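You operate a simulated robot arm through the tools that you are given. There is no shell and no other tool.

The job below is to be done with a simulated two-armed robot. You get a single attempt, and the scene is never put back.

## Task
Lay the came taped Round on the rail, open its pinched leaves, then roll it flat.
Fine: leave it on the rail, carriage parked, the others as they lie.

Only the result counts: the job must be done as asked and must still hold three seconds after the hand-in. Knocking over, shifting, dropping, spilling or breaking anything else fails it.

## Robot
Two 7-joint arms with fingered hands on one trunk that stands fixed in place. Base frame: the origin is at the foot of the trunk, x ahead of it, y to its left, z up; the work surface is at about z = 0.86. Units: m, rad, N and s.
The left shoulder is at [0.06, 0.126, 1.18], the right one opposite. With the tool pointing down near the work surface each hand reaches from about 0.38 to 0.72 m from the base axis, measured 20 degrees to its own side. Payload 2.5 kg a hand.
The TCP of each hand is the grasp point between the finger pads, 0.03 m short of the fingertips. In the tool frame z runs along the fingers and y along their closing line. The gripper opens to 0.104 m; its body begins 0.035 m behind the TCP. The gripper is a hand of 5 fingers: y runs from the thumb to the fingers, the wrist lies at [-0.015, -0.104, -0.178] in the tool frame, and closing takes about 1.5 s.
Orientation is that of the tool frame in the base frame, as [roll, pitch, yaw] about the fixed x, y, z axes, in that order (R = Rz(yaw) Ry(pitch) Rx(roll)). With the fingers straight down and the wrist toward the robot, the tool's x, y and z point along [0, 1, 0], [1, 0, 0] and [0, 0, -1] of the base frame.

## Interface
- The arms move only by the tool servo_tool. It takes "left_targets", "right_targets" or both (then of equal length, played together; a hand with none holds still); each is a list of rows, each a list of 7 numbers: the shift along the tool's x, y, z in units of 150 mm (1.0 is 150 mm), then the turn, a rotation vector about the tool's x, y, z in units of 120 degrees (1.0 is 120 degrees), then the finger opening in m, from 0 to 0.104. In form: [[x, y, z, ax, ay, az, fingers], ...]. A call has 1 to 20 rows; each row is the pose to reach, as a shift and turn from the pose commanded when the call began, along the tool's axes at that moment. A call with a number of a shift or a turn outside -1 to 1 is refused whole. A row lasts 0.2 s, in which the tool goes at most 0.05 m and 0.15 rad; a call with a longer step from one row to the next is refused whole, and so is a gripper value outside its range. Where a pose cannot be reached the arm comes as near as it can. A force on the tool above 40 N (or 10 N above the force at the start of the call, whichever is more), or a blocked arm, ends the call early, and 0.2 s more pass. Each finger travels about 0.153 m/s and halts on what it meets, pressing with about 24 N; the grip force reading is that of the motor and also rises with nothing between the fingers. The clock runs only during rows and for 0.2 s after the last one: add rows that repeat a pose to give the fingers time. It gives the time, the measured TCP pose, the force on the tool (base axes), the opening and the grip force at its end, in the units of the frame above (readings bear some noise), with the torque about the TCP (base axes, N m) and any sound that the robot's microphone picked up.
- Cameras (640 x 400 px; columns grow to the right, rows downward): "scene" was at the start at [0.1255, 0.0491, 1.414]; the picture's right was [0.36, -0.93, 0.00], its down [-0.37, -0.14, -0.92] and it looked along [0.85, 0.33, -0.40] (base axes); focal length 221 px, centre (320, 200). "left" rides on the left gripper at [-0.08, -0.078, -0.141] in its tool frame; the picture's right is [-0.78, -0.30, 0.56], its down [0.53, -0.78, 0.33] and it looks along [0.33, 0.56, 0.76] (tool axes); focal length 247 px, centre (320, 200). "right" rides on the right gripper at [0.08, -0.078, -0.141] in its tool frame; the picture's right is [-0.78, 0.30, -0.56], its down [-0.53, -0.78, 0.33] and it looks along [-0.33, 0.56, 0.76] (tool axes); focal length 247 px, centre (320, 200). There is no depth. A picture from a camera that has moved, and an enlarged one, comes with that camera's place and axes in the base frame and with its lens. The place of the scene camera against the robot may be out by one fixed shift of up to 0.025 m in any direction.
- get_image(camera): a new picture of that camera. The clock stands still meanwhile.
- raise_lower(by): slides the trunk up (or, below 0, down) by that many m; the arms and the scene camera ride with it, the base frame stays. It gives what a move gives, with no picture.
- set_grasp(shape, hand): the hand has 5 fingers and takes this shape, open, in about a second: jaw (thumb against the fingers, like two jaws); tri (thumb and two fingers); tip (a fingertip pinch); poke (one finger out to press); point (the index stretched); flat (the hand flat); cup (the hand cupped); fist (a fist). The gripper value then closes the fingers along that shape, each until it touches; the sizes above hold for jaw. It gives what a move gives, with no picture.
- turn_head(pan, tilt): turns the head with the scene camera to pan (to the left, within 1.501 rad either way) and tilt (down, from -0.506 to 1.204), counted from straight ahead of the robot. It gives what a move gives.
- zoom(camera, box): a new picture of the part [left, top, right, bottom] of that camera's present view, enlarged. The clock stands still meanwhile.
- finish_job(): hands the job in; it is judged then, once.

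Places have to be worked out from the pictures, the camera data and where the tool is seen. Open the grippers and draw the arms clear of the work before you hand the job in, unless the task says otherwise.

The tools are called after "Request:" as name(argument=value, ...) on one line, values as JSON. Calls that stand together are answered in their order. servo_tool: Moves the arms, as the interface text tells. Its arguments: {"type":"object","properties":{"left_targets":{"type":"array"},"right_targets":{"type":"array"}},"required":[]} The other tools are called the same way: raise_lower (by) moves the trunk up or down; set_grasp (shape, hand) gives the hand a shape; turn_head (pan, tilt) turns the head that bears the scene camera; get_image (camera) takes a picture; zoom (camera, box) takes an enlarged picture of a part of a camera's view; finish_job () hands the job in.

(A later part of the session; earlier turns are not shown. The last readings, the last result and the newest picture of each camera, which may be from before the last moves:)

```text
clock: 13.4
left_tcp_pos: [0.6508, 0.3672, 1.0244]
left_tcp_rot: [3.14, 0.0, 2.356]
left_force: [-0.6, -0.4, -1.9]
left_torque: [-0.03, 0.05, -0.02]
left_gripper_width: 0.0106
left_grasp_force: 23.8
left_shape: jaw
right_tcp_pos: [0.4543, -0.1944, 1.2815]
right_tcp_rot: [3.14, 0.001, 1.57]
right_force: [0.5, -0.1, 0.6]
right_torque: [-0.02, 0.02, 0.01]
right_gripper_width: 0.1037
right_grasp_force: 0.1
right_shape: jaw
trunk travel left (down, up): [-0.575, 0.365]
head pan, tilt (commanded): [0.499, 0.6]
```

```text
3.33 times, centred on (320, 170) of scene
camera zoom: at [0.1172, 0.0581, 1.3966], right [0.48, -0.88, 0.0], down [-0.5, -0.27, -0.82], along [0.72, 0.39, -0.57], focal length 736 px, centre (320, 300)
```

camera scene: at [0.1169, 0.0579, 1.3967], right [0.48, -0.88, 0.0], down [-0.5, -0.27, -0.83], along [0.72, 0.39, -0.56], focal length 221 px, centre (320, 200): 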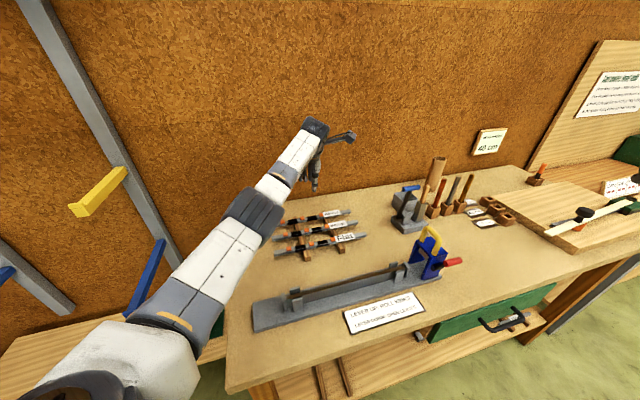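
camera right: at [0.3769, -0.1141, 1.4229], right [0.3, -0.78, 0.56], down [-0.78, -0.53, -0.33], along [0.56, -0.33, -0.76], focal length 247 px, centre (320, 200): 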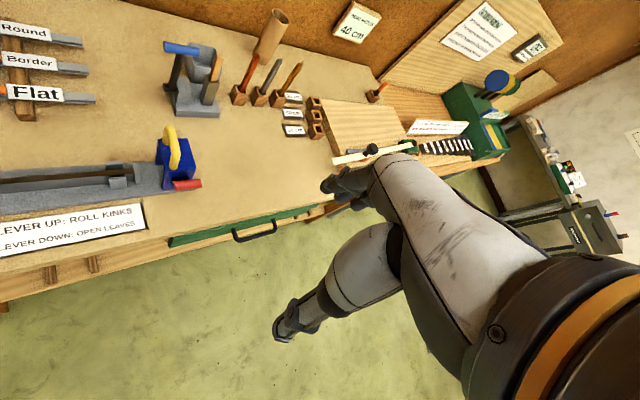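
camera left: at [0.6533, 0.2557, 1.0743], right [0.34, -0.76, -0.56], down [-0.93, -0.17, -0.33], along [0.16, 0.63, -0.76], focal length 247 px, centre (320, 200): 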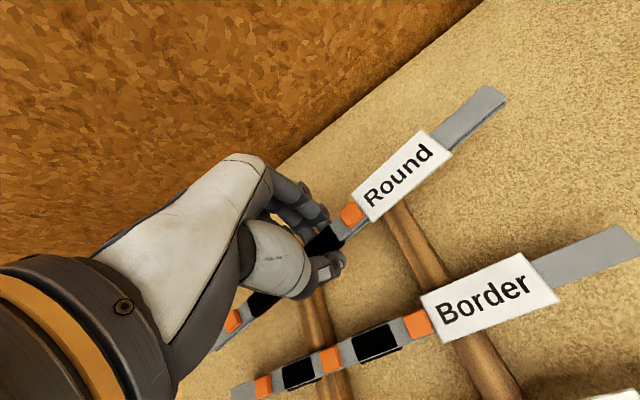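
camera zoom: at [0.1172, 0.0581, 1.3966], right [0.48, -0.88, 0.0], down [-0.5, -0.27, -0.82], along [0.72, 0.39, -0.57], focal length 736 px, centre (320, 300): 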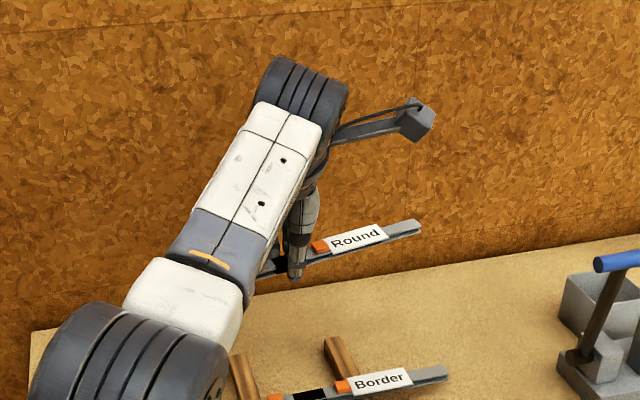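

Solving the came's pose from the three marks: it is level, direction ≈ −35° (rotated +9.4° in the hand), gripped 0.145 m from its left end. The rail stops are ≈ (0.339,0.252) and (0.568,0.026), direction ≈ −44.7°. I move toward the rail middle, rising and turning the hand −9.7°.

Request:
servo_tool(left_targets=[[0, -0.05, -0.15, 0, 0, 0, 0.008], [0, -0.2, -0.3, 0, 0, 0, 0.008], [-0.02, -0.36, -0.45, 0, 0, 0.016, 0.008], [-0.03, -0.52, -0.5, 0, 0, 0.032, 0.008], [-0.04, -0.68, -0.5, 0, 0, 0.048, 0.008], [-0.05, -0.84, -0.5, 0, 0, 0.064, 0.008], [-0.07, -1.0, -0.5, 0, 0, 0.0808, 0.008], [-0.07, -1.0, -0.5, 0, 0, 0.0808, 0.008]])

Request:
get_image(camera="left")

Request:
get_image(camera="scene")

```text
clock: 15.2
left_tcp_pos: [0.5505, 0.2557, 1.0972]
left_tcp_rot: [-3.138, -0.001, 2.187]
left_force: [0.3, 0.9, -1.1]
left_torque: [0.01, -0.03, -0.02]
left_gripper_width: 0.0104
left_grasp_force: 24.1
left_shape: jaw
right_tcp_pos: [0.4526, -0.1928, 1.2808]
right_tcp_rot: [-3.14, -0.001, 1.571]
right_force: [-0.1, -0.3, -0.4]
right_torque: [-0.02, 0.0, -0.01]
right_gripper_width: 0.1039
right_grasp_force: 0.0
right_shape: jaw
trunk travel left (down, up): [-0.575, 0.365]
head pan, tilt (commanded): [0.499, 0.6]
```

```text
taken
camera left: at [0.5339, 0.1452, 1.2382], right [0.21, -0.8, -0.56], down [-0.94, -0.01, -0.33], along [0.26, 0.59, -0.76], focal length 247 px, centre (320, 200)
```

left: 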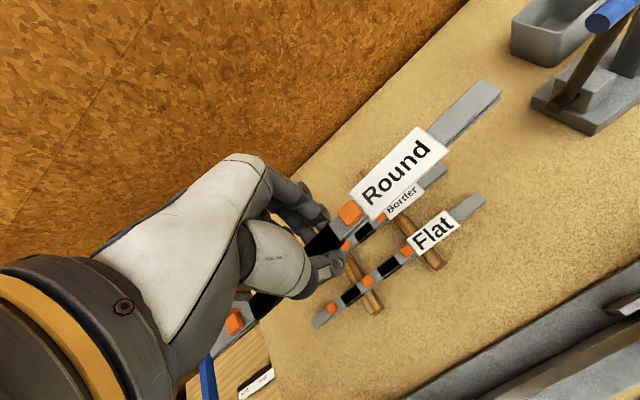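

```text
taken
camera scene: at [0.1171, 0.0584, 1.3966], right [0.48, -0.88, 0.0], down [-0.5, -0.27, -0.82], along [0.72, 0.39, -0.57], focal length 221 px, centre (320, 200)
```

scene: 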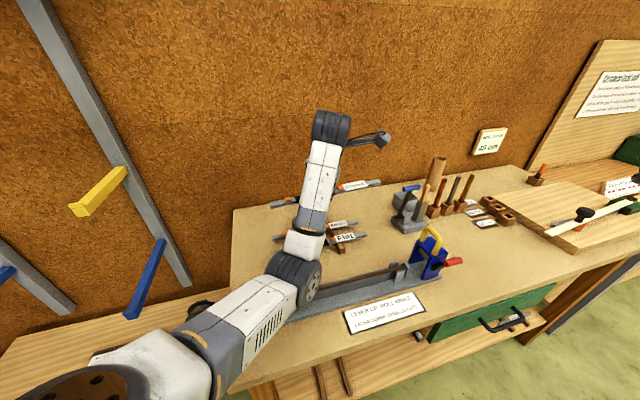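

The left elbow rides fairly low over the rail's left end, so I raise the trunk 0.15 m to gain elbow clearance before lowering the came onto the rail.

Request:
raise_lower(by=0.15)

Request:
get_image(camera="scene")

Request:
get_image(camera="left")

```text
clock: 17.0
left_tcp_pos: [0.5518, 0.2537, 1.248]
left_tcp_rot: [3.141, -0.001, 2.186]
left_force: [0.4, 0.5, -2.5]
left_torque: [0.01, -0.01, 0.02]
left_gripper_width: 0.0103
left_grasp_force: 23.7
left_shape: jaw
right_tcp_pos: [0.4534, -0.193, 1.4314]
right_tcp_rot: [-3.141, 0.0, 1.571]
right_force: [0.0, 0.5, 0.2]
right_torque: [0.0, -0.03, 0.02]
right_gripper_width: 0.1039
right_grasp_force: 0.0
right_shape: jaw
trunk travel left (down, up): [-0.725, 0.215]
head pan, tilt (commanded): [0.499, 0.6]
```

```text
taken
camera scene: at [0.1172, 0.058, 1.5466], right [0.48, -0.88, 0.0], down [-0.5, -0.27, -0.82], along [0.72, 0.39, -0.57], focal length 221 px, centre (320, 200)
```

scene: 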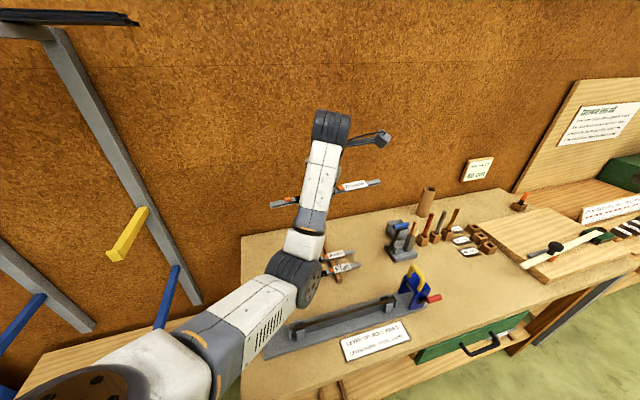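

```text
taken
camera left: at [0.5343, 0.1448, 1.3884], right [0.21, -0.8, -0.56], down [-0.94, -0.01, -0.33], along [0.26, 0.59, -0.76], focal length 247 px, centre (320, 200)
```

left: 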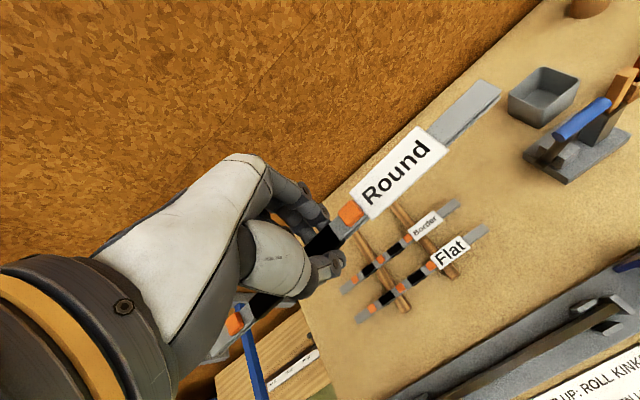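

Came is still firmly held. I move over the rail middle at TCP z ≈ 1.13.

Request:
servo_tool(left_targets=[[-0.033, -0.122, 0.05, 0, 0, 0, 0.008], [-0.065, -0.244, 0.15, 0, 0, 0, 0.008], [-0.098, -0.366, 0.25, 0, 0, 0, 0.008], [-0.13, -0.488, 0.35, 0, 0, 0, 0.008], [-0.163, -0.611, 0.45, 0, 0, 0, 0.008], [-0.196, -0.733, 0.55, 0, 0, 0, 0.008], [-0.228, -0.855, 0.65, 0, 0, 0, 0.008], [-0.261, -0.977, 0.787, 0, 0, 0, 0.008], [-0.261, -0.977, 0.787, 0, 0, 0, 0.008]])

Request:
get_image(camera="left")

Request:
get_image(camera="scene")

Request:
get_image(camera="right")

```text
clock: 18.9
left_tcp_pos: [0.4629, 0.1922, 1.1439]
left_tcp_rot: [3.035, -0.076, 2.269]
left_force: [-0.8, -0.1, -1.4]
left_torque: [0.01, -0.02, 0.0]
left_gripper_width: 0.0103
left_grasp_force: 23.7
left_shape: jaw
right_tcp_pos: [0.4533, -0.1942, 1.432]
right_tcp_rot: [3.142, -0.002, 1.572]
right_force: [-1.2, -0.6, -0.8]
right_torque: [-0.02, -0.01, 0.0]
right_gripper_width: 0.1037
right_grasp_force: 0.0
right_shape: jaw
trunk travel left (down, up): [-0.725, 0.215]
head pan, tilt (commanded): [0.499, 0.6]
stopped in row 9 (left hand): the arm was blocked; the commanded pose is now the measured one
```

```text
taken
camera left: at [0.4503, 0.0645, 1.2676], right [0.29, -0.71, -0.64], down [-0.93, -0.04, -0.37], along [0.24, 0.7, -0.67], focal length 247 px, centre (320, 200)
```

left: 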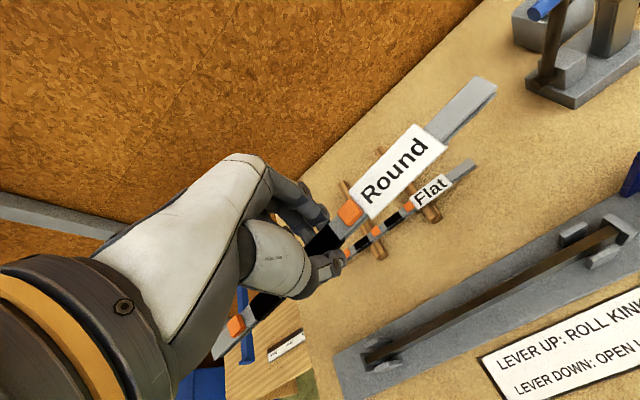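

```text
taken
camera scene: at [0.1172, 0.0579, 1.5467], right [0.48, -0.88, 0.0], down [-0.5, -0.27, -0.82], along [0.72, 0.39, -0.57], focal length 221 px, centre (320, 200)
```

scene: 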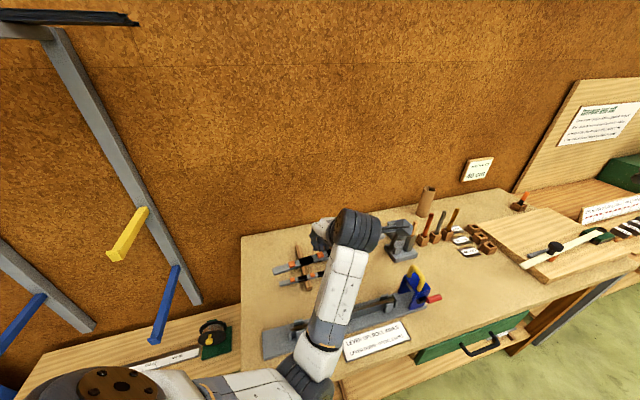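

```text
taken
camera right: at [0.3772, -0.1143, 1.5728], right [0.3, -0.78, 0.56], down [-0.78, -0.53, -0.33], along [0.56, -0.33, -0.76], focal length 247 px, centre (320, 200)
```

right: 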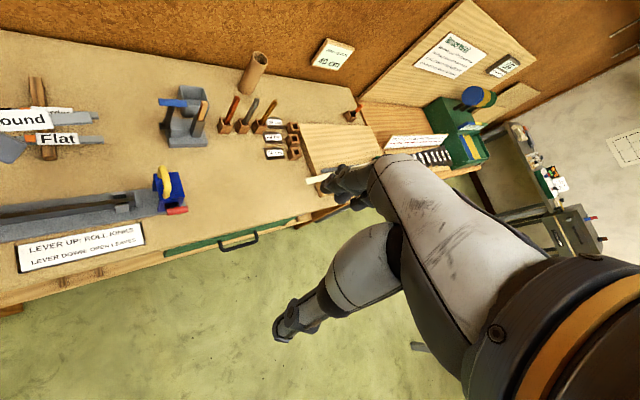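

The left arm got blocked short of the rail middle (wrist limit near the body), though the came is still held. I look at the arm posture to see what limits it.

Request:
turn_head(pan=0.6, tilt=1.1)

Request:
get_image(camera="scene")

```text
clock: 19.9
left_tcp_pos: [0.4632, 0.1912, 1.142]
left_tcp_rot: [3.035, -0.075, 2.27]
left_force: [0.4, -0.3, -2.1]
left_torque: [0.01, -0.03, -0.02]
left_gripper_width: 0.0102
left_grasp_force: 24.4
left_shape: jaw
right_tcp_pos: [0.4542, -0.1942, 1.4318]
right_tcp_rot: [3.141, 0.0, 1.571]
right_force: [-0.6, 0.4, 0.3]
right_torque: [-0.01, 0.03, -0.01]
right_gripper_width: 0.1036
right_grasp_force: 0.0
right_shape: jaw
trunk travel left (down, up): [-0.725, 0.215]
head pan, tilt (commanded): [0.6, 1.1]
```

```text
taken
camera scene: at [0.0917, 0.0514, 1.5081], right [0.56, -0.83, 0.0], down [-0.74, -0.5, -0.45], along [0.38, 0.26, -0.89], focal length 221 px, centre (320, 200)
```

scene: 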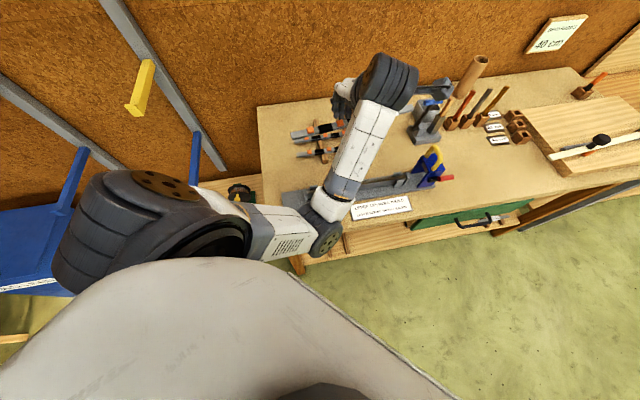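

The forearm points steeply up because the hand is high and near the body; lowering the hand should free the wrist. I lower by 0.12 m while restoring the vertical orientation (heading 35°), still ~4.5 cm behind the rail line and well above everything.

Request:
servo_tool(left_targets=[[-0.0121, -0.017, 0.1587, 0.0098, -0.0076, 0.0075, 0.008], [-0.0241, -0.034, 0.3173, 0.0197, -0.0152, 0.015, 0.008], [-0.0362, -0.0509, 0.476, 0.0295, -0.0227, 0.0225, 0.008], [-0.0482, -0.0679, 0.6346, 0.0394, -0.0303, 0.03, 0.008], [-0.0603, -0.0849, 0.7933, 0.0492, -0.0379, 0.0375, 0.008], [-0.0603, -0.0849, 0.7933, 0.0492, -0.0379, 0.0375, 0.008]])

Request:
turn_head(pan=0.45, tilt=0.8)

Request:
get_image(camera="scene")

Request:
get_image(camera="left")

```text
clock: 21.0
left_tcp_pos: [0.5008, 0.2264, 1.1043]
left_tcp_rot: [2.964, 0.018, 2.23]
left_force: [-0.9, 0.4, -1.7]
left_torque: [0.05, -0.03, 0.02]
left_gripper_width: 0.0104
left_grasp_force: 24.0
left_shape: jaw
right_tcp_pos: [0.4542, -0.1915, 1.4317]
right_tcp_rot: [3.141, 0.0, 1.573]
right_force: [0.0, 0.3, -0.1]
right_torque: [0.01, -0.03, -0.01]
right_gripper_width: 0.1037
right_grasp_force: 0.0
right_shape: jaw
trunk travel left (down, up): [-0.725, 0.215]
head pan, tilt (commanded): [0.6, 1.1]
stopped in row 5 (left hand): the arm was blocked; the commanded pose is now the measured one
```

```text
clock: 21.8
left_tcp_pos: [0.5013, 0.2251, 1.1037]
left_tcp_rot: [2.963, 0.018, 2.232]
left_force: [-0.8, -0.3, -1.7]
left_torque: [-0.01, 0.04, 0.03]
left_gripper_width: 0.0106
left_grasp_force: 23.9
left_shape: jaw
right_tcp_pos: [0.4543, -0.1924, 1.4315]
right_tcp_rot: [3.141, -0.001, 1.571]
right_force: [-0.8, 0.5, -0.8]
right_torque: [-0.02, 0.0, -0.04]
right_gripper_width: 0.1035
right_grasp_force: 0.0
right_shape: jaw
trunk travel left (down, up): [-0.725, 0.215]
head pan, tilt (commanded): [0.45, 0.799]
```

```text
taken
camera scene: at [0.1121, 0.0508, 1.5297], right [0.44, -0.9, 0.0], down [-0.65, -0.31, -0.7], along [0.63, 0.3, -0.72], focal length 221 px, centre (320, 200)
```

scene: 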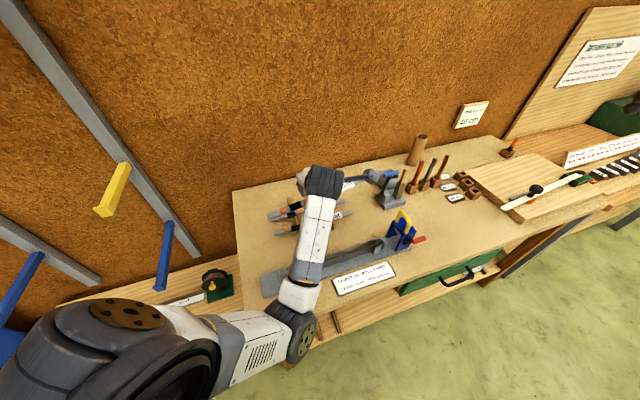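

```text
taken
camera left: at [0.4685, 0.1026, 1.2295], right [0.33, -0.74, -0.58], down [-0.88, -0.02, -0.47], along [0.34, 0.67, -0.66], focal length 247 px, centre (320, 200)
```

left: 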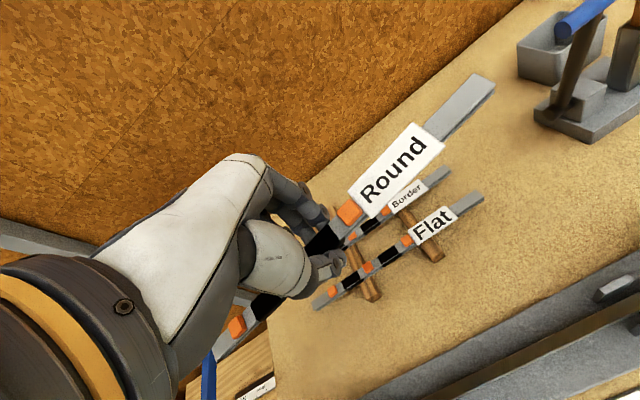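

The wrist's fold limit is what tilts the hand: at this height the forearm points up. I'll raise the trunk another 0.1 m, back the hand outward, straighten it and go low first, then come in low over the rail.

Request:
raise_lower(by=0.1)

Request:
servo_tool(left_targets=[[0.012, 0.12, 0.05, 0.01, 0.001, 0.003, 0.008], [0.023, 0.247, 0.132, 0.028, 0.002, 0.007, 0.008], [0.035, 0.37, 0.264, 0.043, 0.003, 0.011, 0.008], [0.047, 0.45, 0.396, 0.057, 0.0044, 0.0146, 0.008], [0.058, 0.494, 0.528, 0.071, 0.0055, 0.0182, 0.008], [0.07, 0.494, 0.66, 0.085, 0.0066, 0.0219, 0.008], [0.07, 0.494, 0.792, 0.085, 0.0066, 0.0219, 0.008], [0.07, 0.494, 0.792, 0.085, 0.0066, 0.0219, 0.008]])

Request:
get_image(camera="scene")

```text
clock: 23.1
left_tcp_pos: [0.4997, 0.2248, 1.2027]
left_tcp_rot: [2.966, 0.018, 2.23]
left_force: [-0.2, 0.6, -1.3]
left_torque: [0.01, -0.01, -0.02]
left_gripper_width: 0.0103
left_grasp_force: 23.9
left_shape: jaw
right_tcp_pos: [0.4534, -0.1931, 1.5316]
right_tcp_rot: [-3.139, -0.001, 1.571]
right_force: [1.0, 0.2, 0.5]
right_torque: [0.01, 0.0, -0.02]
right_gripper_width: 0.1038
right_grasp_force: 0.0
right_shape: jaw
trunk travel left (down, up): [-0.825, 0.115]
head pan, tilt (commanded): [0.45, 0.799]
```

```text
clock: 24.9
left_tcp_pos: [0.5705, 0.2864, 1.0977]
left_tcp_rot: [-3.135, 0.004, 2.183]
left_force: [0.4, -0.1, -3.0]
left_torque: [-0.03, 0.0, -0.02]
left_gripper_width: 0.0105
left_grasp_force: 24.0
left_shape: jaw
right_tcp_pos: [0.4531, -0.1926, 1.5319]
right_tcp_rot: [-3.141, 0.001, 1.572]
right_force: [-0.3, 0.2, -0.3]
right_torque: [-0.01, -0.01, 0.01]
right_gripper_width: 0.1034
right_grasp_force: 0.1
right_shape: jaw
trunk travel left (down, up): [-0.825, 0.115]
head pan, tilt (commanded): [0.45, 0.799]
```

```text
taken
camera scene: at [0.1121, 0.0507, 1.6298], right [0.43, -0.9, 0.0], down [-0.65, -0.31, -0.7], along [0.63, 0.3, -0.72], focal length 221 px, centre (320, 200)
```

scene: 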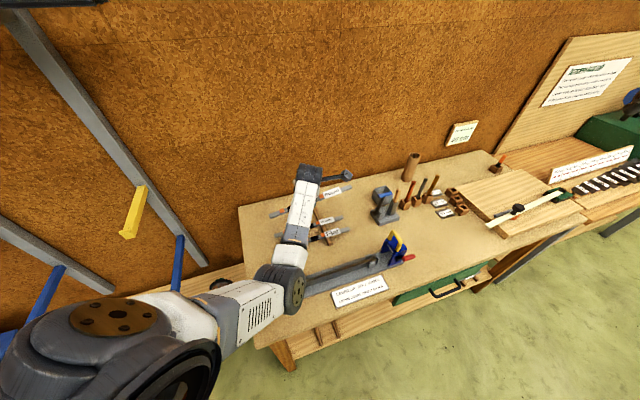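

Straight again with the came held. Now I lower to z ≈ 1.00 out here, then will come in low.

Request:
servo_tool(left_targets=[[0, 0, 0.163, 0, 0, 0, 0.008], [0, 0, 0.325, 0, 0, 0, 0.008], [0, 0, 0.488, 0, 0, 0, 0.008], [0, 0, 0.65, 0, 0, 0, 0.008], [0, 0, 0.65, 0, 0, 0, 0.008]])

Request:
get_image(camera="scene")

Request:
get_image(camera="left")

```text
clock: 26.1
left_tcp_pos: [0.57, 0.2855, 0.9988]
left_tcp_rot: [-3.139, 0.006, 2.184]
left_force: [0.2, -0.1, -2.6]
left_torque: [-0.01, 0.0, 0.01]
left_gripper_width: 0.0111
left_grasp_force: 23.9
left_shape: jaw
right_tcp_pos: [0.4529, -0.1929, 1.5316]
right_tcp_rot: [3.141, 0.0, 1.57]
right_force: [-0.3, 0.5, -0.6]
right_torque: [-0.02, -0.04, -0.01]
right_gripper_width: 0.1039
right_grasp_force: 0.0
right_shape: jaw
trunk travel left (down, up): [-0.825, 0.115]
head pan, tilt (commanded): [0.45, 0.799]
```

```text
taken
camera scene: at [0.112, 0.0507, 1.6298], right [0.43, -0.9, 0.0], down [-0.65, -0.31, -0.7], along [0.63, 0.3, -0.72], focal length 221 px, centre (320, 200)
```

scene: 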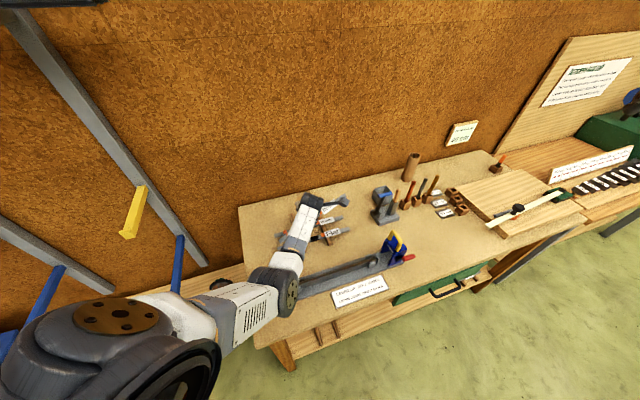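

```text
taken
camera left: at [0.552, 0.176, 1.1403], right [0.2, -0.81, -0.55], down [-0.94, -0.01, -0.33], along [0.26, 0.59, -0.77], focal length 247 px, centre (320, 200)
```

left: 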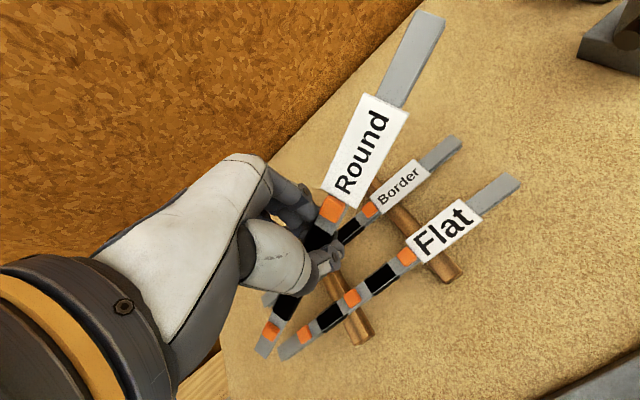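

The came's angle in the picture has changed compared with before, so I zoom in from both cameras to check whether it slipped or touched something.

Request:
zoom(camera="left", box=[200, 0, 540, 370])

Request:
zoom(camera="scene", box=[240, 170, 400, 280])

Request:
get_image(camera="right")

```text
1.08 times, centred on (370, 185) of left (not enlarged: the box is as wide or as high as the picture)
camera zoom: at [0.552, 0.176, 1.1403], right [0.2, -0.81, -0.55], down [-0.94, -0.01, -0.33], along [0.26, 0.59, -0.77], focal length 267 px, centre (266, 216)
```

zoom: 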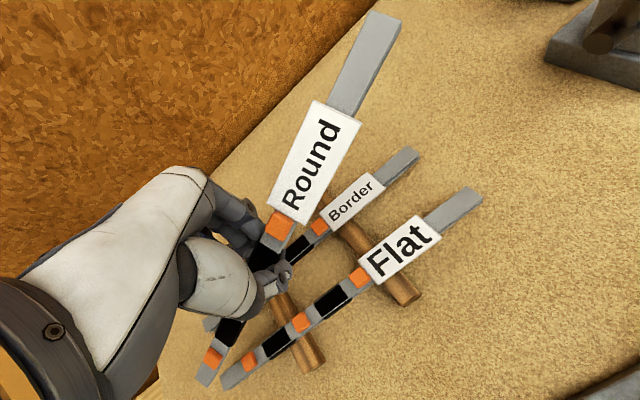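

```text
3.64 times, centred on (320, 225) of scene
camera zoom: at [0.112, 0.0507, 1.6298], right [0.43, -0.9, 0.0], down [-0.65, -0.31, -0.7], along [0.63, 0.3, -0.72], focal length 803 px, centre (320, 109)
```

zoom: 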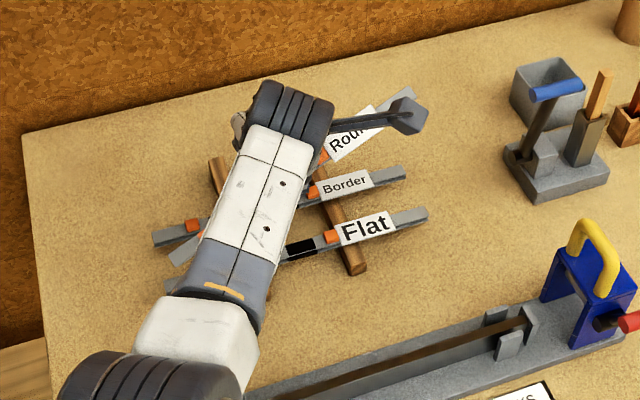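

```text
taken
camera right: at [0.3769, -0.1141, 1.6729], right [0.3, -0.78, 0.56], down [-0.78, -0.53, -0.33], along [0.56, -0.33, -0.76], focal length 247 px, centre (320, 200)
```

right: 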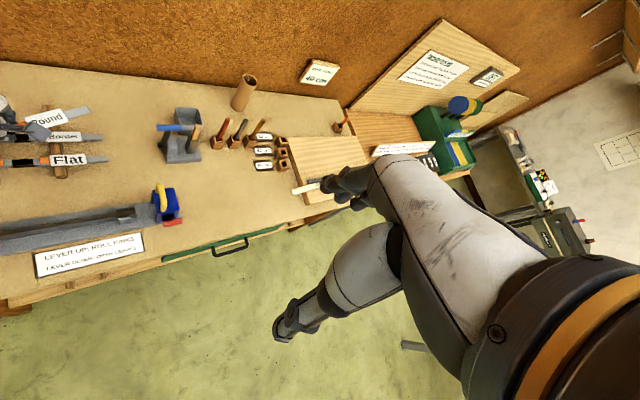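

The came has pitched ~22° in the grip (left end lower, at z ≈ 0.94, touching nothing) with heading −37°; it's still held near its centre. It will level itself when its low end meets the rail. I move in slowly and low toward the rail (to 5 cm behind its line, TCP z 1.02), turning the hand another −7.8°.

Request:
servo_tool(left_targets=[[0, 0, -0.05, 0, 0, 0, 0.008], [0, 0, -0.14, 0, 0, 0, 0.008], [-0.03, -0.087, -0.14, 0, 0, 0.0065, 0.008], [-0.06, -0.174, -0.14, 0, 0, 0.013, 0.008], [-0.09, -0.261, -0.14, 0, 0, 0.0195, 0.008], [-0.12, -0.348, -0.14, 0, 0, 0.026, 0.008], [-0.15, -0.435, -0.14, 0, 0, 0.0325, 0.008], [-0.18, -0.522, -0.14, 0, 0, 0.039, 0.008], [-0.21, -0.61, -0.14, 0, 0, 0.0455, 0.008], [-0.24, -0.697, -0.14, 0, 0, 0.052, 0.008], [-0.27, -0.784, -0.14, 0, 0, 0.0585, 0.008], [-0.294, -0.871, -0.14, 0, 0, 0.065, 0.008], [-0.294, -0.871, -0.14, 0, 0, 0.065, 0.008]])

Request:
get_image(camera="left")

Request:
get_image(camera="scene")

```text
clock: 28.9
left_tcp_pos: [0.5385, 0.2325, 1.0843]
left_tcp_rot: [2.977, -0.022, 2.088]
left_force: [-0.4, -0.2, -1.6]
left_torque: [0.0, 0.0, 0.0]
left_gripper_width: 0.011
left_grasp_force: 24.2
left_shape: jaw
right_tcp_pos: [0.4527, -0.1932, 1.5311]
right_tcp_rot: [3.141, 0.0, 1.571]
right_force: [0.2, -0.6, -0.7]
right_torque: [-0.01, 0.01, 0.0]
right_gripper_width: 0.1037
right_grasp_force: 0.1
right_shape: jaw
trunk travel left (down, up): [-0.825, 0.115]
head pan, tilt (commanded): [0.45, 0.799]
stopped in row 13 (left hand): the arm was blocked; the commanded pose is now the measured one
```

```text
taken
camera left: at [0.4927, 0.1117, 1.2085], right [0.2, -0.76, -0.62], down [-0.89, 0.12, -0.44], along [0.41, 0.64, -0.65], focal length 247 px, centre (320, 200)
```

left: 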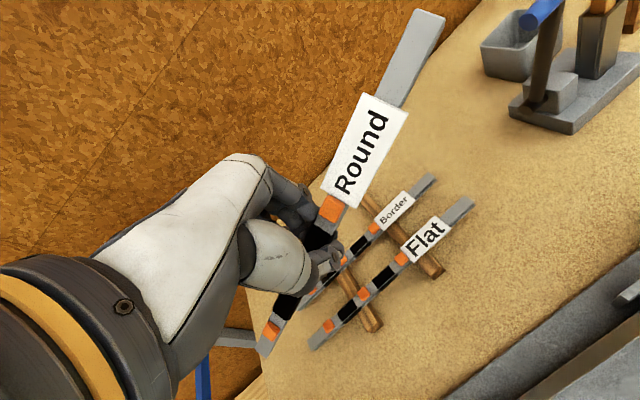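

```text
taken
camera scene: at [0.1122, 0.0509, 1.6298], right [0.43, -0.9, 0.0], down [-0.65, -0.31, -0.7], along [0.63, 0.3, -0.72], focal length 221 px, centre (320, 200)
```

scene: 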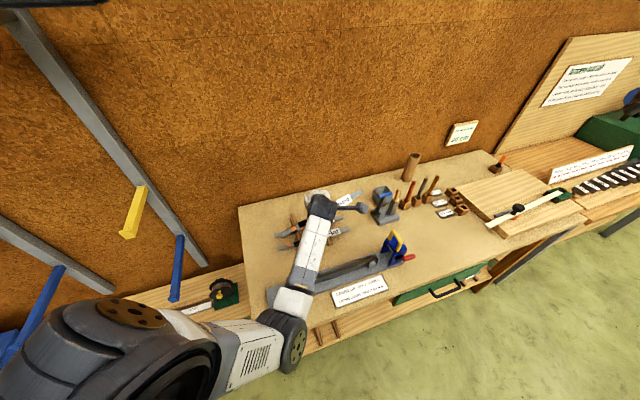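

Blocked again, with the hand tilting. I look down with the head to see whether the elbow is against the torso.

Request:
turn_head(pan=0.3, tilt=1.2)

Request:
get_image(camera="scene")

Request:
get_image(camera="left")

```text
clock: 29.7
left_tcp_pos: [0.5384, 0.2314, 1.0848]
left_tcp_rot: [2.975, -0.023, 2.087]
left_force: [0.6, -0.2, -1.3]
left_torque: [0.02, 0.01, -0.01]
left_gripper_width: 0.0106
left_grasp_force: 23.7
left_shape: jaw
right_tcp_pos: [0.453, -0.1936, 1.5312]
right_tcp_rot: [-3.141, -0.001, 1.572]
right_force: [-0.4, -0.5, -0.1]
right_torque: [-0.01, 0.0, 0.01]
right_gripper_width: 0.1038
right_grasp_force: 0.1
right_shape: jaw
trunk travel left (down, up): [-0.825, 0.115]
head pan, tilt (commanded): [0.3, 1.201]
```

```text
taken
camera scene: at [0.093, 0.0323, 1.6021], right [0.3, -0.96, 0.0], down [-0.89, -0.28, -0.36], along [0.35, 0.11, -0.93], focal length 221 px, centre (320, 200)
```

scene: 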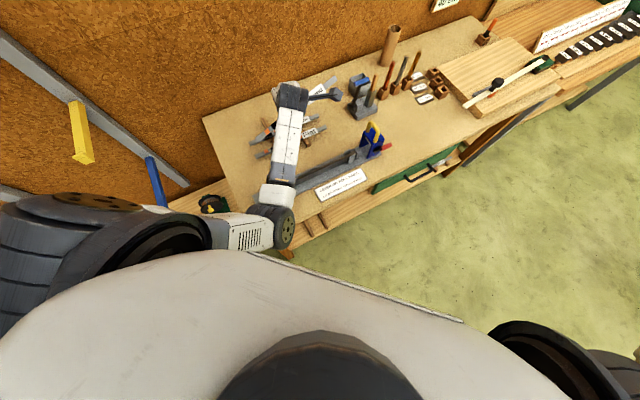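

```text
taken
camera left: at [0.4925, 0.1113, 1.2086], right [0.2, -0.76, -0.62], down [-0.89, 0.12, -0.44], along [0.41, 0.64, -0.65], focal length 247 px, centre (320, 200)
```

left: 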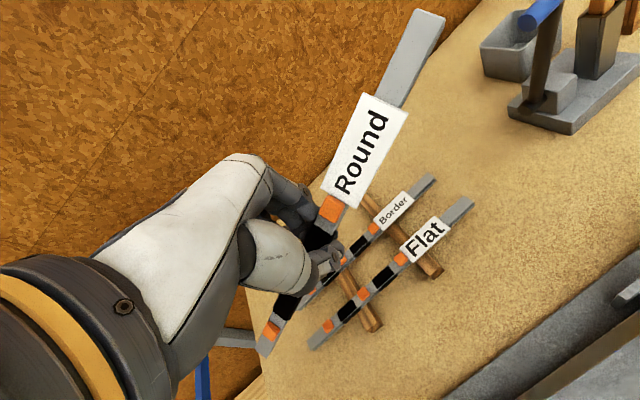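

The elbow is pressing against the torso, so the left arm cannot bring the came in over the rail at this heading; the right arm (heading inward) is better suited. Plan: left sets the came gently on the free table strip between "Flat" and the rail, right hand picks it up and lays it on the rail. First I back the left hand out and straighten it slowly.

Request:
servo_tool(left_targets=[[0.023, 0.052, -0.054, 0.0099, -0.0016, 0.0023, 0.008], [0.046, 0.104, -0.108, 0.0197, -0.0031, 0.0045, 0.008], [0.069, 0.156, -0.162, 0.0296, -0.0047, 0.0068, 0.008], [0.092, 0.209, -0.217, 0.0395, -0.0063, 0.009, 0.008], [0.114, 0.261, -0.271, 0.0493, -0.0078, 0.0113, 0.008], [0.137, 0.313, -0.325, 0.0592, -0.0094, 0.0136, 0.008], [0.16, 0.365, -0.379, 0.069, -0.0109, 0.0158, 0.008], [0.183, 0.417, -0.433, 0.0789, -0.0125, 0.0181, 0.008], [0.183, 0.417, -0.433, 0.0789, -0.0125, 0.0181, 0.008]])

Request:
get_image(camera="left")

```text
clock: 31.7
left_tcp_pos: [0.5703, 0.2794, 1.158]
left_tcp_rot: [-3.137, 0.004, 2.045]
left_force: [1.0, 0.2, -1.7]
left_torque: [-0.03, -0.03, -0.01]
left_gripper_width: 0.0109
left_grasp_force: 23.7
left_shape: jaw
right_tcp_pos: [0.4526, -0.1925, 1.5311]
right_tcp_rot: [3.141, 0.001, 1.571]
right_force: [-0.3, -0.7, -1.1]
right_torque: [0.0, 0.0, 0.05]
right_gripper_width: 0.1039
right_grasp_force: 0.0
right_shape: jaw
trunk travel left (down, up): [-0.825, 0.115]
head pan, tilt (commanded): [0.3, 1.201]
```

```text
taken
camera left: at [0.5375, 0.1731, 1.2999], right [0.09, -0.83, -0.55], down [-0.94, 0.12, -0.33], along [0.34, 0.55, -0.76], focal length 247 px, centre (320, 200)
```

left: 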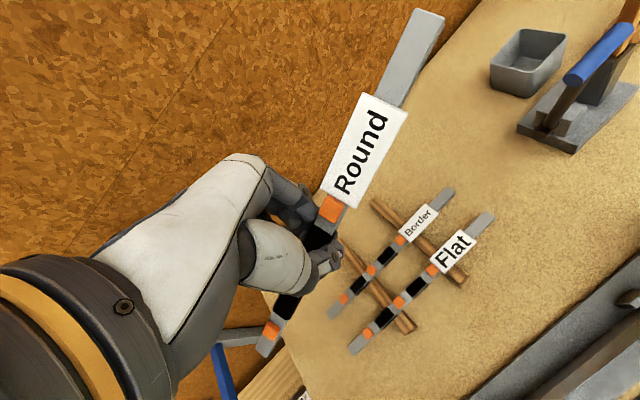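

The came's pose in the hand is unchanged. I lower the trunk in two stages, raising the hand in between, to return to the trunk height where the left elbow has room.

Request:
raise_lower(by=-0.1)

Request:
servo_tool(left_targets=[[0, 0, -0.05, 0, 0, 0, 0.008], [0, 0, -0.15, 0, 0, 0, 0.008], [0, 0, -0.27, 0, 0, 0, 0.008], [0, 0, -0.39, 0, 0, 0, 0.008], [0, 0, -0.51, 0, 0, 0, 0.008], [0, 0, -0.6, 0, 0, 0, 0.008], [0, 0, -0.667, 0, 0, 0, 0.008], [0, 0, -0.667, 0, 0, 0, 0.008]])

Request:
get_image(camera="left")

```text
clock: 33.0
left_tcp_pos: [0.5693, 0.2793, 1.0584]
left_tcp_rot: [-3.139, 0.006, 2.046]
left_force: [-0.5, 0.6, -2.0]
left_torque: [0.0, 0.0, 0.01]
left_gripper_width: 0.0111
left_grasp_force: 23.7
left_shape: jaw
right_tcp_pos: [0.4535, -0.1933, 1.4316]
right_tcp_rot: [-3.142, 0.0, 1.571]
right_force: [0.3, 0.7, 0.8]
right_torque: [0.0, 0.01, 0.0]
right_gripper_width: 0.1037
right_grasp_force: 0.0
right_shape: jaw
trunk travel left (down, up): [-0.725, 0.215]
head pan, tilt (commanded): [0.3, 1.201]
```

```text
clock: 34.9
left_tcp_pos: [0.5694, 0.2773, 1.1591]
left_tcp_rot: [-3.138, 0.004, 2.044]
left_force: [1.1, -1.2, -0.9]
left_torque: [-0.01, 0.0, -0.01]
left_gripper_width: 0.0108
left_grasp_force: 23.8
left_shape: jaw
right_tcp_pos: [0.4534, -0.1927, 1.4317]
right_tcp_rot: [3.141, 0.0, 1.57]
right_force: [0.0, 0.0, -0.2]
right_torque: [0.0, 0.0, 0.0]
right_gripper_width: 0.1038
right_grasp_force: 0.2
right_shape: jaw
trunk travel left (down, up): [-0.725, 0.215]
head pan, tilt (commanded): [0.3, 1.201]
```

```text
taken
camera left: at [0.5372, 0.1722, 1.3001], right [0.09, -0.83, -0.55], down [-0.94, 0.12, -0.33], along [0.34, 0.55, -0.76], focal length 247 px, centre (320, 200)
```

left: 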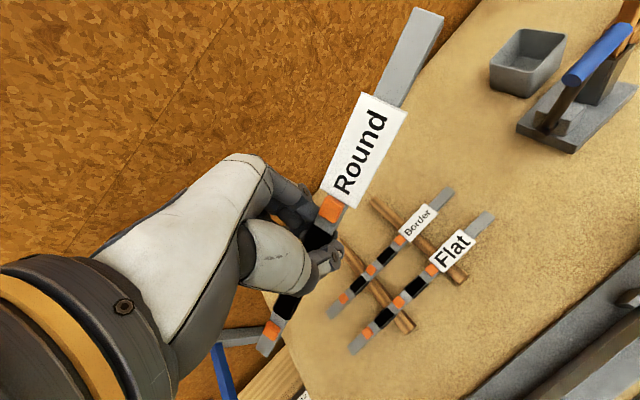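

Stable. Now trunk down another 0.13 m and then I move the hand slowly over the free strip.

Request:
raise_lower(by=-0.13)

Request:
turn_head(pan=0.45, tilt=0.7)

Request:
servo_tool(left_targets=[[-0.035, -0.046, 0, 0, 0, 0, 0.008], [-0.07, -0.092, 0, 0, 0, 0, 0.008], [-0.105, -0.138, 0, 0, 0, 0, 0.008], [-0.14, -0.185, 0, 0, 0, 0, 0.008], [-0.175, -0.231, 0, 0, 0, 0, 0.008], [-0.21, -0.277, 0, 0, 0, 0, 0.008], [-0.245, -0.323, 0, 0, 0, 0, 0.008], [-0.28, -0.369, 0, 0, 0, 0, 0.008], [-0.315, -0.415, 0, 0, 0, 0, 0.008], [-0.349, -0.462, 0, 0, 0, 0, 0.008], [-0.349, -0.462, 0, 0, 0, 0, 0.008]])

Request:
get_image(camera="left")

Request:
get_image(camera="scene")

```text
clock: 36.4
left_tcp_pos: [0.5691, 0.2777, 1.0288]
left_tcp_rot: [-3.139, 0.004, 2.046]
left_force: [-0.2, -1.0, -1.4]
left_torque: [0.02, 0.0, -0.02]
left_gripper_width: 0.0108
left_grasp_force: 23.9
left_shape: jaw
right_tcp_pos: [0.4521, -0.1934, 1.3015]
right_tcp_rot: [-3.14, 0.001, 1.572]
right_force: [0.7, 0.2, -0.5]
right_torque: [0.01, 0.0, -0.02]
right_gripper_width: 0.1038
right_grasp_force: 0.0
right_shape: jaw
trunk travel left (down, up): [-0.595, 0.345]
head pan, tilt (commanded): [0.3, 1.201]
```

```text
clock: 37.4
left_tcp_pos: [0.5698, 0.2784, 1.0295]
left_tcp_rot: [-3.139, 0.007, 2.044]
left_force: [0.6, 0.1, -2.0]
left_torque: [0.01, 0.01, 0.01]
left_gripper_width: 0.0107
left_grasp_force: 23.4
left_shape: jaw
right_tcp_pos: [0.4536, -0.1928, 1.3014]
right_tcp_rot: [-3.141, 0.001, 1.571]
right_force: [-0.2, 0.0, 0.1]
right_torque: [0.0, -0.01, -0.02]
right_gripper_width: 0.1036
right_grasp_force: 0.1
right_shape: jaw
trunk travel left (down, up): [-0.595, 0.345]
head pan, tilt (commanded): [0.45, 0.7]
```

```text
clock: 39.8
left_tcp_pos: [0.5329, 0.2001, 1.0319]
left_tcp_rot: [-3.137, 0.005, 2.045]
left_force: [-0.5, 0.5, -1.7]
left_torque: [-0.02, 0.01, 0.03]
left_gripper_width: 0.0107
left_grasp_force: 23.7
left_shape: jaw
right_tcp_pos: [0.4539, -0.1939, 1.3019]
right_tcp_rot: [3.141, 0.0, 1.569]
right_force: [0.3, 0.2, -0.9]
right_torque: [0.03, -0.03, 0.01]
right_gripper_width: 0.1036
right_grasp_force: 0.0
right_shape: jaw
trunk travel left (down, up): [-0.595, 0.345]
head pan, tilt (commanded): [0.45, 0.7]
```

```text
taken
camera left: at [0.5003, 0.0943, 1.1716], right [0.09, -0.83, -0.55], down [-0.94, 0.12, -0.33], along [0.34, 0.55, -0.76], focal length 247 px, centre (320, 200)
```

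left: 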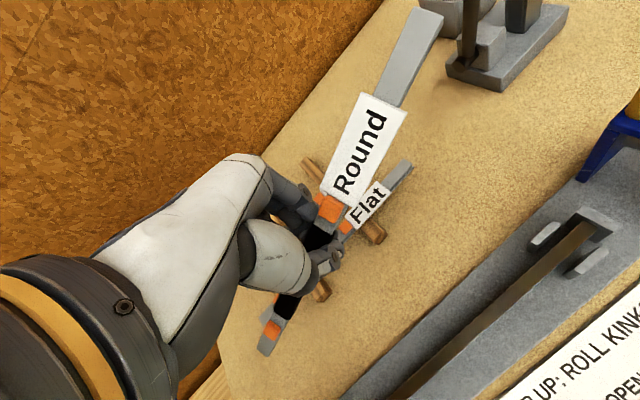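

```text
taken
camera scene: at [0.116, 0.0526, 1.408], right [0.43, -0.9, 0.0], down [-0.58, -0.28, -0.76], along [0.69, 0.33, -0.64], focal length 221 px, centre (320, 200)
```

scene: 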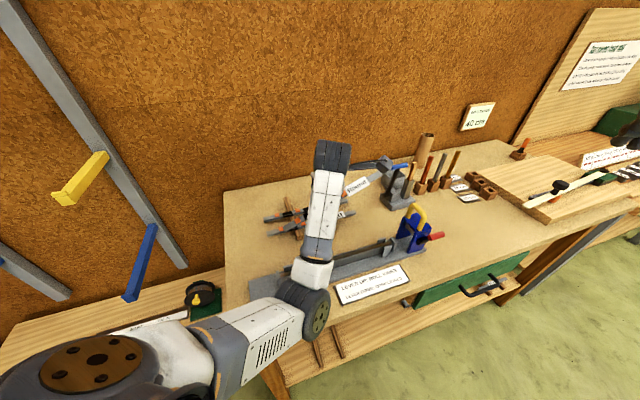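

At this trunk height the left arm reaches in without being blocked. I'll level the came by pressing its low end gently on the free table strip (TCP at n≈0.497, between rail base edge 0.443 and strip ends 0.55). First I shift 2 cm toward the rail and descend to TCP z ≈ 0.945.

Request:
servo_tool(left_targets=[[-0.02, -0.06, 0.04, 0, 0, 0, 0.008], [-0.04, -0.12, 0.1, 0, 0, 0, 0.008], [-0.04, -0.12, 0.2, 0, 0, 0, 0.008], [-0.04, -0.12, 0.3, 0, 0, 0, 0.008], [-0.04, -0.12, 0.4, 0, 0, 0, 0.008], [-0.04, -0.12, 0.5, 0, 0, 0, 0.008], [-0.04, -0.12, 0.573, 0, 0, 0, 0.008], [-0.04, -0.12, 0.573, 0, 0, 0, 0.008]])

Request:
get_image(camera="left")

Request:
zoom(camera="scene", box=[220, 130, 440, 300])

```text
clock: 41.6
left_tcp_pos: [0.5184, 0.1884, 0.9451]
left_tcp_rot: [3.139, 0.002, 2.049]
left_force: [0.2, -0.4, -1.2]
left_torque: [-0.04, -0.04, 0.02]
left_gripper_width: 0.011
left_grasp_force: 23.8
left_shape: jaw
right_tcp_pos: [0.454, -0.1934, 1.3015]
right_tcp_rot: [3.14, -0.002, 1.571]
right_force: [-0.2, 0.0, 0.8]
right_torque: [0.0, -0.01, -0.02]
right_gripper_width: 0.1039
right_grasp_force: 0.1
right_shape: jaw
trunk travel left (down, up): [-0.595, 0.345]
head pan, tilt (commanded): [0.45, 0.7]
```

```text
taken
camera left: at [0.4863, 0.0812, 1.0858], right [0.1, -0.83, -0.56], down [-0.93, 0.12, -0.34], along [0.34, 0.55, -0.76], focal length 247 px, centre (320, 200)
```

left: 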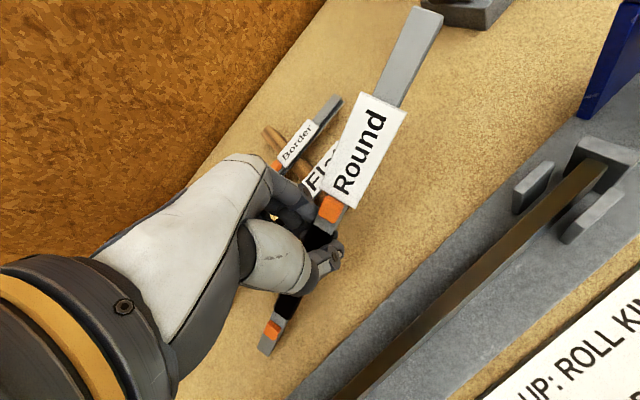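

```text
2.35 times, centred on (330, 215) of scene
camera zoom: at [0.116, 0.0526, 1.408], right [0.43, -0.9, 0.0], down [-0.58, -0.28, -0.76], along [0.69, 0.33, -0.64], focal length 520 px, centre (296, 165)
```

zoom: 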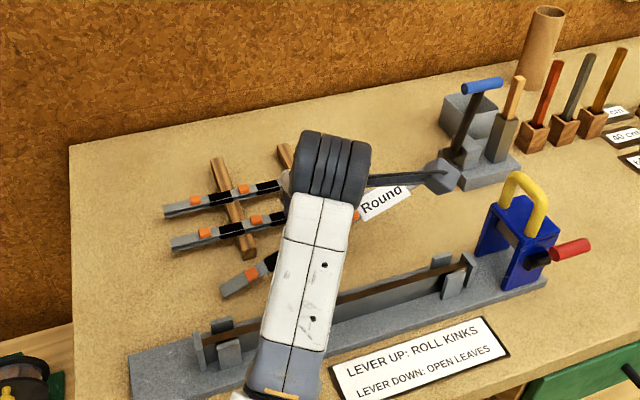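

The came's low end is over the free strip, just above the table. I lower in small steps to press it level, watching force.

Request:
servo_tool(left_targets=[[0, 0, 0.033, 0, 0, 0, 0.008], [0, 0, 0.067, 0, 0, 0, 0.008], [0, 0, 0.1, 0, 0, 0, 0.008], [0, 0, 0.133, 0, 0, 0, 0.008], [0, 0, 0.167, 0, 0, 0, 0.008], [0, 0, 0.167, 0, 0, 0, 0.008]])

Request:
get_image(camera="left")

Request:
zoom(camera="scene", box=[270, 180, 410, 260])

```text
clock: 43.0
left_tcp_pos: [0.5224, 0.1957, 0.928]
left_tcp_rot: [3.119, -0.001, 2.06]
left_force: [-0.1, 0.2, -0.8]
left_torque: [0.03, 0.04, 0.0]
left_gripper_width: 0.0108
left_grasp_force: 24.3
left_shape: jaw
right_tcp_pos: [0.4528, -0.1936, 1.3008]
right_tcp_rot: [-3.142, 0.0, 1.571]
right_force: [-1.0, -0.2, -0.4]
right_torque: [-0.01, 0.0, 0.03]
right_gripper_width: 0.1038
right_grasp_force: 0.0
right_shape: jaw
trunk travel left (down, up): [-0.595, 0.345]
head pan, tilt (commanded): [0.45, 0.7]
```

```text
taken
camera left: at [0.49, 0.087, 1.0665], right [0.11, -0.82, -0.56], down [-0.93, 0.11, -0.35], along [0.35, 0.56, -0.75], focal length 247 px, centre (320, 200)
```

left: 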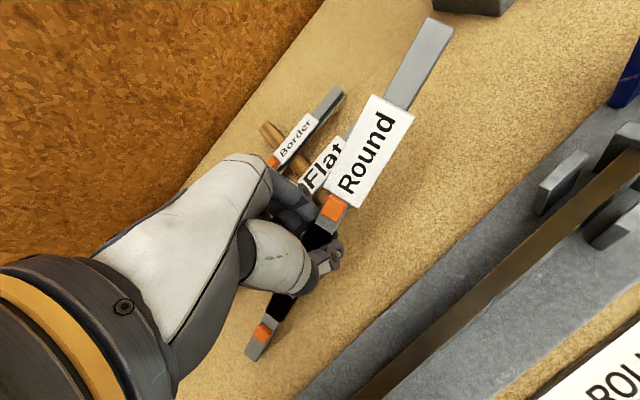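

```text
4.57 times, centred on (340, 220) of scene
camera zoom: at [0.1159, 0.0526, 1.408], right [0.43, -0.9, 0.0], down [-0.58, -0.28, -0.76], along [0.69, 0.33, -0.64], focal length 1010 px, centre (229, 109)
```

zoom: 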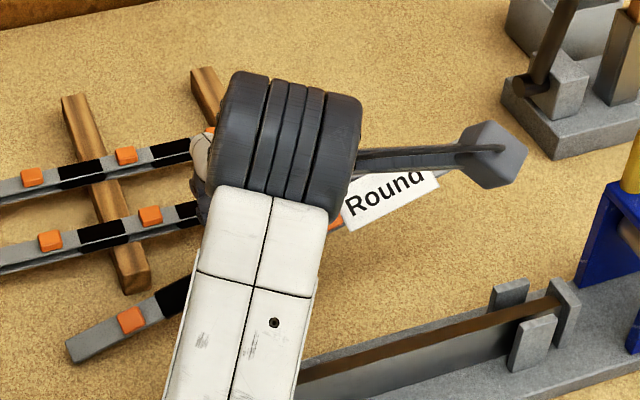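

The elbow is beginning to meet the torso as the hand goes lower relative to the shoulder, so I use the trunk instead: hand up 1.5 cm, then the trunk down 3 cm, which keeps the arm posture free.

Request:
servo_tool(left_targets=[[0, 0, -0.05, 0, 0, 0, 0.008], [0, 0, -0.1, 0, 0, 0, 0.008], [0, 0, -0.133, 0, 0, 0, 0.008], [0, 0, -0.133, 0, 0, 0, 0.008]])

Request:
raise_lower(by=-0.03)

Request:
get_image(camera="left")

Request:
zoom(camera="scene", box=[220, 130, 440, 300])

```text
clock: 44.0
left_tcp_pos: [0.517, 0.197, 0.9378]
left_tcp_rot: [3.134, -0.019, 2.058]
left_force: [-0.1, 0.8, -1.7]
left_torque: [-0.04, 0.01, -0.01]
left_gripper_width: 0.0108
left_grasp_force: 23.9
left_shape: jaw
right_tcp_pos: [0.4531, -0.193, 1.3018]
right_tcp_rot: [-3.142, -0.002, 1.57]
right_force: [0.1, -0.7, 0.3]
right_torque: [-0.01, 0.04, 0.01]
right_gripper_width: 0.1039
right_grasp_force: 0.0
right_shape: jaw
trunk travel left (down, up): [-0.595, 0.345]
head pan, tilt (commanded): [0.45, 0.7]
```

```text
clock: 44.7
left_tcp_pos: [0.5192, 0.1969, 0.9104]
left_tcp_rot: [3.132, -0.012, 2.059]
left_force: [-0.5, 0.2, -2.2]
left_torque: [-0.05, 0.0, 0.02]
left_gripper_width: 0.0107
left_grasp_force: 23.6
left_shape: jaw
right_tcp_pos: [0.4533, -0.1933, 1.2714]
right_tcp_rot: [-3.141, 0.001, 1.57]
right_force: [-0.4, -0.7, 0.1]
right_torque: [0.01, 0.01, 0.0]
right_gripper_width: 0.1039
right_grasp_force: 0.2
right_shape: jaw
trunk travel left (down, up): [-0.565, 0.375]
head pan, tilt (commanded): [0.45, 0.7]
```

```text
taken
camera left: at [0.4872, 0.0878, 1.0485], right [0.1, -0.82, -0.57], down [-0.94, 0.11, -0.33], along [0.34, 0.57, -0.75], focal length 247 px, centre (320, 200)
```

left: 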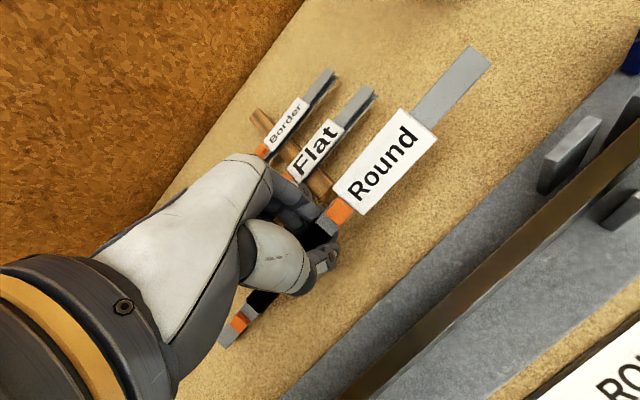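

```text
2.35 times, centred on (330, 215) of scene
camera zoom: at [0.1158, 0.0526, 1.378], right [0.43, -0.9, 0.0], down [-0.58, -0.28, -0.76], along [0.69, 0.33, -0.64], focal length 520 px, centre (296, 165)
```

zoom: 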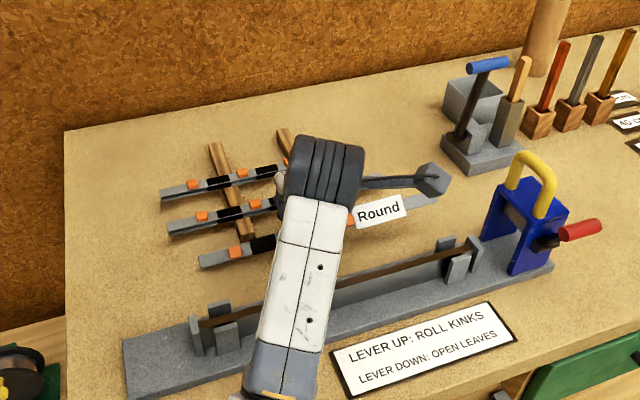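

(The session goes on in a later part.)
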